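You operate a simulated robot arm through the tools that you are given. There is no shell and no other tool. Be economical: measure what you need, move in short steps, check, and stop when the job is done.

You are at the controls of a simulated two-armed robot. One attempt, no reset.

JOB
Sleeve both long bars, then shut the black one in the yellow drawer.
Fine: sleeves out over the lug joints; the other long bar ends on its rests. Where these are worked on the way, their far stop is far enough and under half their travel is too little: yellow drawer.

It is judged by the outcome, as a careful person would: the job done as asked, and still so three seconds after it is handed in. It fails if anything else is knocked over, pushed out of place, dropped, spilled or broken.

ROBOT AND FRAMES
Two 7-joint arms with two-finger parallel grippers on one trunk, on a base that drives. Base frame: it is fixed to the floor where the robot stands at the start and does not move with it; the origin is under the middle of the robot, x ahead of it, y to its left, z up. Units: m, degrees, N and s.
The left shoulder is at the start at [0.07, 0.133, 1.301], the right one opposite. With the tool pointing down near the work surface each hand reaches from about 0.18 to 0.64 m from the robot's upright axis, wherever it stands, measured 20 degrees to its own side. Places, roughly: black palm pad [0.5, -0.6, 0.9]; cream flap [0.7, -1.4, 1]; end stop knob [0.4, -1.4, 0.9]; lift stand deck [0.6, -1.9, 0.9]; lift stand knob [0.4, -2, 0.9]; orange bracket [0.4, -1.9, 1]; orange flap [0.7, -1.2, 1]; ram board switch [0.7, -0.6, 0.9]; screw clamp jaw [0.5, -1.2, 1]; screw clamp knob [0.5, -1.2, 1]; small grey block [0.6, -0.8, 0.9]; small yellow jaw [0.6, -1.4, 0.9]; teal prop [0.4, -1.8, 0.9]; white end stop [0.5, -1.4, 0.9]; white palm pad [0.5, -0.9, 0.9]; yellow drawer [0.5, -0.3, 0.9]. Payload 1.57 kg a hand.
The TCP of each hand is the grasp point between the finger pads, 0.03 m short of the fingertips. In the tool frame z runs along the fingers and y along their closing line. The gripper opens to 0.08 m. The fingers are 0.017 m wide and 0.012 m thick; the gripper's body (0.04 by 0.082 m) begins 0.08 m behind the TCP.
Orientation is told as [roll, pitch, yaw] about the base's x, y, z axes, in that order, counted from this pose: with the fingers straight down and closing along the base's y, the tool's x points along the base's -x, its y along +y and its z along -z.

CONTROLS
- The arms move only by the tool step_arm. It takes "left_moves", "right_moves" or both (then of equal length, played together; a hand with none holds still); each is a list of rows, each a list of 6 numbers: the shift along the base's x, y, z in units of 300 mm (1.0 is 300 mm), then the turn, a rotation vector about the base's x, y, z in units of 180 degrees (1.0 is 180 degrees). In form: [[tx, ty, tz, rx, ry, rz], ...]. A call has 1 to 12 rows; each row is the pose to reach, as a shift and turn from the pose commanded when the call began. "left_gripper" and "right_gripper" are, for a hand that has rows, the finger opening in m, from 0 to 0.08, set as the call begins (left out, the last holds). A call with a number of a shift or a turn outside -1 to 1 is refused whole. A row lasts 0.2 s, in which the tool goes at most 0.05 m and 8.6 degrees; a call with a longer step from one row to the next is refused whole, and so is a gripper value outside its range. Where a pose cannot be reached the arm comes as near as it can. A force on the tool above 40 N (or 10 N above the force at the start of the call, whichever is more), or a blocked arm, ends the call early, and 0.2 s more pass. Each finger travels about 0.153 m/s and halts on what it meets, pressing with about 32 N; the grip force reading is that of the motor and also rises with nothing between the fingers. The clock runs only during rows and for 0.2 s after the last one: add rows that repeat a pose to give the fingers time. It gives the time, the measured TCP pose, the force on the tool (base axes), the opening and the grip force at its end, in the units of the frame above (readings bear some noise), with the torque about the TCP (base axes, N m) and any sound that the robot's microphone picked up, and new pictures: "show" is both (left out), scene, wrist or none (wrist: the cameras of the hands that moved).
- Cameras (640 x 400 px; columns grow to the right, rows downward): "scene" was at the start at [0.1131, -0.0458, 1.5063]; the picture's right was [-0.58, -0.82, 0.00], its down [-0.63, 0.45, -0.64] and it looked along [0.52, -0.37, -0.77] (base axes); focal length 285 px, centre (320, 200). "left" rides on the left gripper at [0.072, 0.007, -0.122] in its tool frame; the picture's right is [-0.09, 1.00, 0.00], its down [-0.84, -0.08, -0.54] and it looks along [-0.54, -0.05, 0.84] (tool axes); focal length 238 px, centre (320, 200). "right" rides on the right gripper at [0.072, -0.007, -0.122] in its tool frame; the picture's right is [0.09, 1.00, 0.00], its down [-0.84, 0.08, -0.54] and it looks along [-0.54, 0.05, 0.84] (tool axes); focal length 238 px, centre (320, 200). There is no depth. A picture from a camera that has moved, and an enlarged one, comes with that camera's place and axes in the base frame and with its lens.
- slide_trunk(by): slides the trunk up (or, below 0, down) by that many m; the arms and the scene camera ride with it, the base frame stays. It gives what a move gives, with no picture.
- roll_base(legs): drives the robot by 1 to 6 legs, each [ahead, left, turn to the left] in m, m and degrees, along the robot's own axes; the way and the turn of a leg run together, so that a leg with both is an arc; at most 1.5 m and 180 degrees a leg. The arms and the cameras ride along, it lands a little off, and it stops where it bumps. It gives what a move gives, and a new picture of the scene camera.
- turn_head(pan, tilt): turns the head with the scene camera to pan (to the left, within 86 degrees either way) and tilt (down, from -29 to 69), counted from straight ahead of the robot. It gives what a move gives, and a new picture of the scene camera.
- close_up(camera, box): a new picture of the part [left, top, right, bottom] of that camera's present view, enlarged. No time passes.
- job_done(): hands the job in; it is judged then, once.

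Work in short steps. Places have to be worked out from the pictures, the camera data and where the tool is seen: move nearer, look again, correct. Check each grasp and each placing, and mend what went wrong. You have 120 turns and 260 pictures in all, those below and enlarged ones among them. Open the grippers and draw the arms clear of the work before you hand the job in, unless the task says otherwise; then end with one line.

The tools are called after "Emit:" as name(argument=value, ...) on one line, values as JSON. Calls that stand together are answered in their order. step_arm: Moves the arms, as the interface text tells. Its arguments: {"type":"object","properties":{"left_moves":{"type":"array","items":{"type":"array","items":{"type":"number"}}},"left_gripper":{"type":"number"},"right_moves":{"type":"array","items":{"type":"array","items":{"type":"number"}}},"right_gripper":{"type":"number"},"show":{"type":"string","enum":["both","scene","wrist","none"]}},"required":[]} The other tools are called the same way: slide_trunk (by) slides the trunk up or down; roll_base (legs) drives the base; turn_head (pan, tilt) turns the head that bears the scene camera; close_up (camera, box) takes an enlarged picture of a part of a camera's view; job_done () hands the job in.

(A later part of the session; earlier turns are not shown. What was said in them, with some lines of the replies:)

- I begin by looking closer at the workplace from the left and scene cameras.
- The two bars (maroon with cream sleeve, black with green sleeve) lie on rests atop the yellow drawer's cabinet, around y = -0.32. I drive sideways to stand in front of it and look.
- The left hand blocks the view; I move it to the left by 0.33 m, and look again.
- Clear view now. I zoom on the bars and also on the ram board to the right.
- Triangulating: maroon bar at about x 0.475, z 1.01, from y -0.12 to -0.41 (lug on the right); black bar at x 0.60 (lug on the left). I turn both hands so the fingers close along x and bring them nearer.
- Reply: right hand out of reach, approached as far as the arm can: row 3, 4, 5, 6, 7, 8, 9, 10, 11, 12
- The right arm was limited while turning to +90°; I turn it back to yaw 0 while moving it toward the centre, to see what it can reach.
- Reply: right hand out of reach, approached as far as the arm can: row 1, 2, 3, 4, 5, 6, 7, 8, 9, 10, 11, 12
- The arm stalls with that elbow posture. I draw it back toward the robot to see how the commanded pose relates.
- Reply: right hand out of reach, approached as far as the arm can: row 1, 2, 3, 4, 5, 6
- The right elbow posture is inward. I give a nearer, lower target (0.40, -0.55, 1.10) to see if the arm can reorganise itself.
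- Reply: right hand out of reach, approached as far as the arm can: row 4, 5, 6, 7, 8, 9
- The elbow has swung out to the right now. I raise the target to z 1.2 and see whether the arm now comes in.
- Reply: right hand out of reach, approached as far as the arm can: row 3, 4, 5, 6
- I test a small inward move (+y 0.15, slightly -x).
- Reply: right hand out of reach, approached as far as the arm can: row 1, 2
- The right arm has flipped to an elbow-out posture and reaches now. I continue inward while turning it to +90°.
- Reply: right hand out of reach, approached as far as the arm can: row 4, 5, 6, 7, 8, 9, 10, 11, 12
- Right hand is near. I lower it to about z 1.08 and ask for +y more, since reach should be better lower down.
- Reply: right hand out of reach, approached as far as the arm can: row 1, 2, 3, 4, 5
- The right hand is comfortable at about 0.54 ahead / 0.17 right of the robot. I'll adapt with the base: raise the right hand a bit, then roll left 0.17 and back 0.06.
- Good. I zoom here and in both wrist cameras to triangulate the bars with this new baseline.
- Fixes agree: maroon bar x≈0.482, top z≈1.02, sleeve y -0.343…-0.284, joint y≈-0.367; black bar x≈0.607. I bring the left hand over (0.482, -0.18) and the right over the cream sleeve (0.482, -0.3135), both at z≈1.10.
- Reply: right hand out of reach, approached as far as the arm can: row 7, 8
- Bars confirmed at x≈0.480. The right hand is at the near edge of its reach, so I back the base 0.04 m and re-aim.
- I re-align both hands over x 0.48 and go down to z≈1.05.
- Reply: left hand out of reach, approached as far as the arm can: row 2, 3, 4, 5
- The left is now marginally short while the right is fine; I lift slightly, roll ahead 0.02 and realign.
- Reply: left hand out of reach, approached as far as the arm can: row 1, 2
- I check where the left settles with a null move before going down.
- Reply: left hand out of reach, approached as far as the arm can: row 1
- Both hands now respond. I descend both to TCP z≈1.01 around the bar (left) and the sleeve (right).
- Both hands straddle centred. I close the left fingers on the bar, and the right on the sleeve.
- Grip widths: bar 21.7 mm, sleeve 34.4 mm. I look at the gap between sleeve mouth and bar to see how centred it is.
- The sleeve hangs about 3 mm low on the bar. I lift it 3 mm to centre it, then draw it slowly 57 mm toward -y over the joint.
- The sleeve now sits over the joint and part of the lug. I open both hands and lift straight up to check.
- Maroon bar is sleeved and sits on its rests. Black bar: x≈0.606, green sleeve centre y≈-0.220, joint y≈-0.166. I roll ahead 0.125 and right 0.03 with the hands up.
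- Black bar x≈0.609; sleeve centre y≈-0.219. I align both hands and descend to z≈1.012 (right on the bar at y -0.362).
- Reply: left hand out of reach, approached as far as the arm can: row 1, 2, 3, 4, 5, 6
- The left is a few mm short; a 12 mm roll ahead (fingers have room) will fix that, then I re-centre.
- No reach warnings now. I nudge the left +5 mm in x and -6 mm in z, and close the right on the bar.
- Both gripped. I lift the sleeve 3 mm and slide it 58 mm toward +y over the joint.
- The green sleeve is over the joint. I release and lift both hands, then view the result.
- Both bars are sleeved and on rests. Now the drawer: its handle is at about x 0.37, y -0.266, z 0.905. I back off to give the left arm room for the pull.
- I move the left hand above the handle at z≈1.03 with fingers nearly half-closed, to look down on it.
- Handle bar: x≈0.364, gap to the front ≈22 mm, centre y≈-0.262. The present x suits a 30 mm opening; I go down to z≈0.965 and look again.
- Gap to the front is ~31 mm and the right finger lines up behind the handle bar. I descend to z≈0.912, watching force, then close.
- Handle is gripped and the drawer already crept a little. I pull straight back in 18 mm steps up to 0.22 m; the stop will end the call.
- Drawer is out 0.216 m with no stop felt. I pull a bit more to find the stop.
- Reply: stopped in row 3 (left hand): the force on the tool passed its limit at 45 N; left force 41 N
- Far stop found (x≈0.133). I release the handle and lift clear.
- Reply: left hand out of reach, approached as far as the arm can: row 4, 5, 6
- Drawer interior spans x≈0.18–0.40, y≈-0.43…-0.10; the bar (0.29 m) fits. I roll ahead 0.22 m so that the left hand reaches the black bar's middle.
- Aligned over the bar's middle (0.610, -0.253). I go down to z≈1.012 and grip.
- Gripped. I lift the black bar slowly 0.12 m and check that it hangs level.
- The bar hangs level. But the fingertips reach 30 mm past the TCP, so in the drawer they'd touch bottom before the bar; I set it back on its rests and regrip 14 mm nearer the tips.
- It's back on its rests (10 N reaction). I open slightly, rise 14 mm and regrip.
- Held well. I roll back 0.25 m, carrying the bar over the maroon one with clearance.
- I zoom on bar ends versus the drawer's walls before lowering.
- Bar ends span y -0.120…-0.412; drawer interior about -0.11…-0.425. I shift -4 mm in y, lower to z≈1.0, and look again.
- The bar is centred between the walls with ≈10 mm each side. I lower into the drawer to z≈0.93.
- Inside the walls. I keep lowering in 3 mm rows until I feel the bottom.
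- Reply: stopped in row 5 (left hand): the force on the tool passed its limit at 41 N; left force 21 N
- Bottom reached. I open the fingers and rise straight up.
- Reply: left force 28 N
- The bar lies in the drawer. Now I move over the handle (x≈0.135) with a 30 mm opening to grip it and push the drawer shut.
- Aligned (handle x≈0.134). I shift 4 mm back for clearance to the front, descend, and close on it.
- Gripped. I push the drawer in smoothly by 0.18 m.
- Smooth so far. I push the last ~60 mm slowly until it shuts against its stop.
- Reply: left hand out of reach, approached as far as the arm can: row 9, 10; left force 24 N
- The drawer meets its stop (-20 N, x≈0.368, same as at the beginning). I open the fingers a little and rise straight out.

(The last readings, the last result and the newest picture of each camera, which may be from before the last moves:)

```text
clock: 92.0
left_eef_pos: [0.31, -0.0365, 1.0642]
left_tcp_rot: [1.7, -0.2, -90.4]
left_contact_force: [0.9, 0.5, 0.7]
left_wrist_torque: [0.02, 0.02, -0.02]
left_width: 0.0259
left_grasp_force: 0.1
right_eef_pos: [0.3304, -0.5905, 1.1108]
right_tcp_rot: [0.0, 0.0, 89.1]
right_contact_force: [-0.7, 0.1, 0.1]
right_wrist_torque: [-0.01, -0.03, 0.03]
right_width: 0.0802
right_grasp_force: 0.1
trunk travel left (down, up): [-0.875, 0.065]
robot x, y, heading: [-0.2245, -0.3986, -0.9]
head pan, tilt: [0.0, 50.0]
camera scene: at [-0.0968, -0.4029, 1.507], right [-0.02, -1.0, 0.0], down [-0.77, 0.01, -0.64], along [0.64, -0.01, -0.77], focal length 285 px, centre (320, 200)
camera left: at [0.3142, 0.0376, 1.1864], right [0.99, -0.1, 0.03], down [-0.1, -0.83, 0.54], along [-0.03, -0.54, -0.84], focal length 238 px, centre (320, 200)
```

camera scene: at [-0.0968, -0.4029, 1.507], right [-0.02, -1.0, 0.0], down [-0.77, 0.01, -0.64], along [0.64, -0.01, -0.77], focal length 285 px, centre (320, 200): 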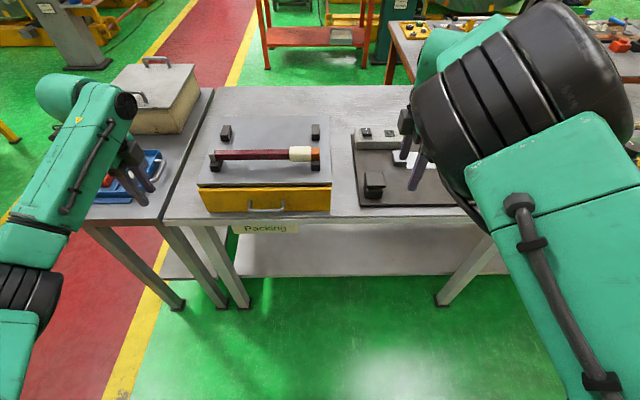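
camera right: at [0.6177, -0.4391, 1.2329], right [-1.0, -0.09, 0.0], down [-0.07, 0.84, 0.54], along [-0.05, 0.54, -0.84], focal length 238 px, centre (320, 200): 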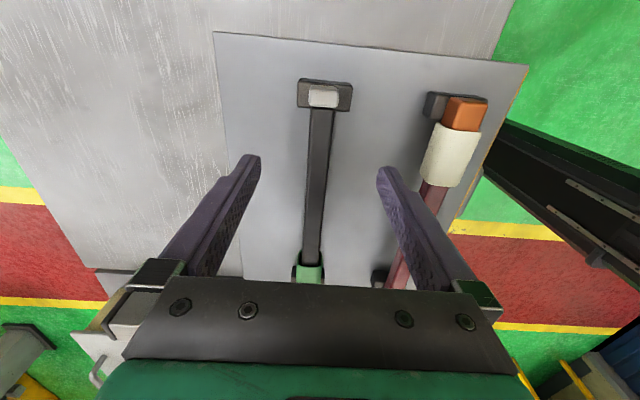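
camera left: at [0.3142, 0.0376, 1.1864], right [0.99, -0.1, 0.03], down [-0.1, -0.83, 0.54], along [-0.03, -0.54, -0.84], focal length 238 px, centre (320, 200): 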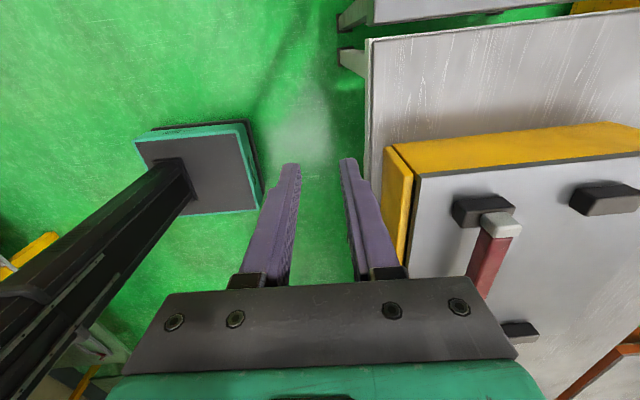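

The left hand is clear. I zoom in on the drawer, the maroon bar and the seam.

Emit:
close_up(camera="scene", box=[185, 110, 345, 225])

Emit:
close_up(camera="left", box=[350, 110, 560, 290])

```text
3.48 times, centred on (265, 168) of scene
camera zoom: at [-0.0968, -0.4029, 1.507], right [-0.02, -1.0, 0.0], down [-0.77, 0.01, -0.64], along [0.64, -0.01, -0.77], focal length 992 px, centre (511, 313)
```

zoom: 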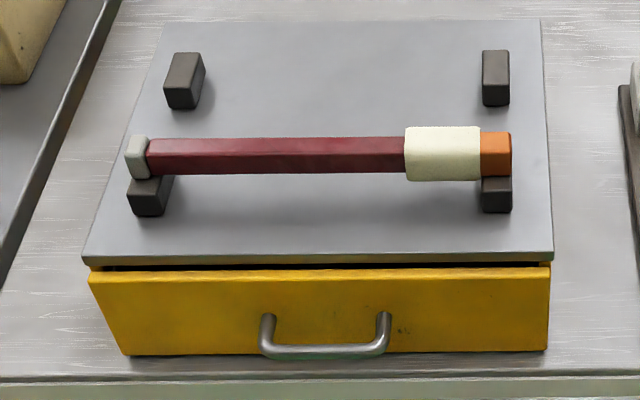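

```text
2.22 times, centred on (455, 200) of left
camera zoom: at [0.3142, 0.0376, 1.1864], right [0.99, -0.1, 0.03], down [-0.1, -0.83, 0.54], along [-0.03, -0.54, -0.84], focal length 530 px, centre (20, 200)
```

zoom: 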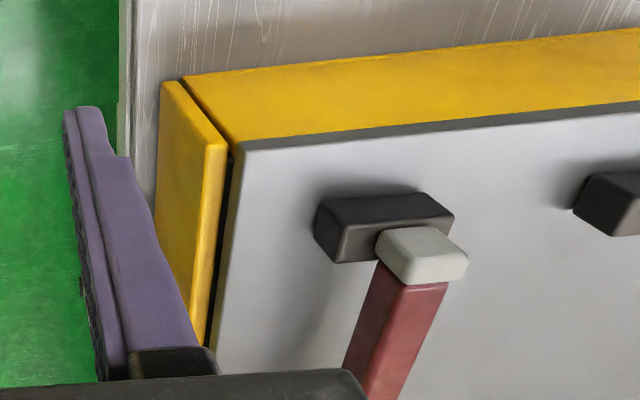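

Drawer shut, maroon bar sleeved on its rests, black bar inside. I open the left gripper, back the robot off and finish.

Emit:
step_arm(left_moves=[[0, 0, 0.05, 0, 0, 0], [0, 0, 0.1, 0, 0, 0], [0, 0, 0.1, 0, 0, 0]], left_gripper=0.08, show="none")

Emit:
roll_base(legs=[[-0.2, 0, 0]])

```text
clock: 92.8
left_eef_pos: [0.3106, -0.0376, 1.0945]
left_tcp_rot: [1.8, -0.1, -90.4]
left_contact_force: [-0.3, 0.1, -0.6]
left_wrist_torque: [0.02, -0.01, 0.01]
left_width: 0.08
left_grasp_force: 0.1
right_eef_pos: [0.331, -0.5918, 1.1108]
right_tcp_rot: [0.0, -0.1, 89.1]
right_contact_force: [-0.8, 0.3, 0.5]
right_wrist_torque: [-0.01, 0.02, -0.03]
right_width: 0.0802
right_grasp_force: 0.1
trunk travel left (down, up): [-0.875, 0.065]
robot x, y, heading: [-0.2221, -0.4052, -1.3]
head pan, tilt: [0.0, 50.0]
```

```text
clock: 94.4
left_eef_pos: [0.1112, -0.0297, 1.0921]
left_tcp_rot: [1.7, -0.2, -89.9]
left_contact_force: [-0.3, -0.3, 0.0]
left_wrist_torque: [0.0, 0.04, 0.05]
left_width: 0.08
left_grasp_force: 0.0
right_eef_pos: [0.1349, -0.586, 1.1082]
right_tcp_rot: [0.3, -0.1, 89.7]
right_contact_force: [1.7, -0.8, -0.1]
right_wrist_torque: [0.01, 0.04, -0.01]
right_width: 0.0801
right_grasp_force: 0.0
trunk travel left (down, up): [-0.875, 0.065]
robot x, y, heading: [-0.4227, -0.3961, -0.3]
head pan, tilt: [0.0, 50.0]
camera scene: at [-0.2918, -0.4013, 1.5066], right [-0.01, -1.0, 0.0], down [-0.77, 0.01, -0.64], along [0.64, 0.0, -0.77], focal length 285 px, centre (320, 200)
```

scene: 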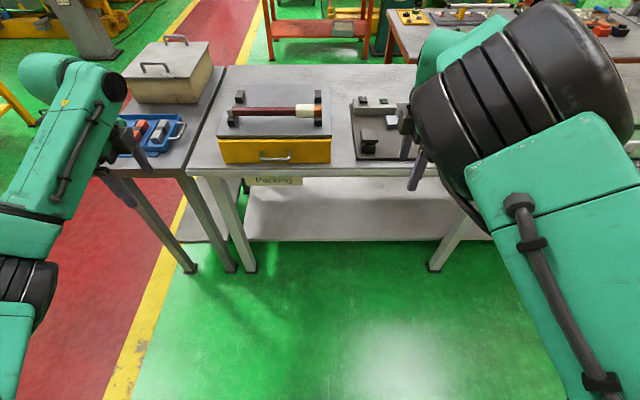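

Everything is in place and the arms are clear; I hand in.

Emit:
job_done()

```text
The job is handed in.
```

Both long bars have their sleeves out over the lug joints, the black bar is shut in the yellow drawer, and the maroon bar is on its rests; I saw nothing else disturbed.
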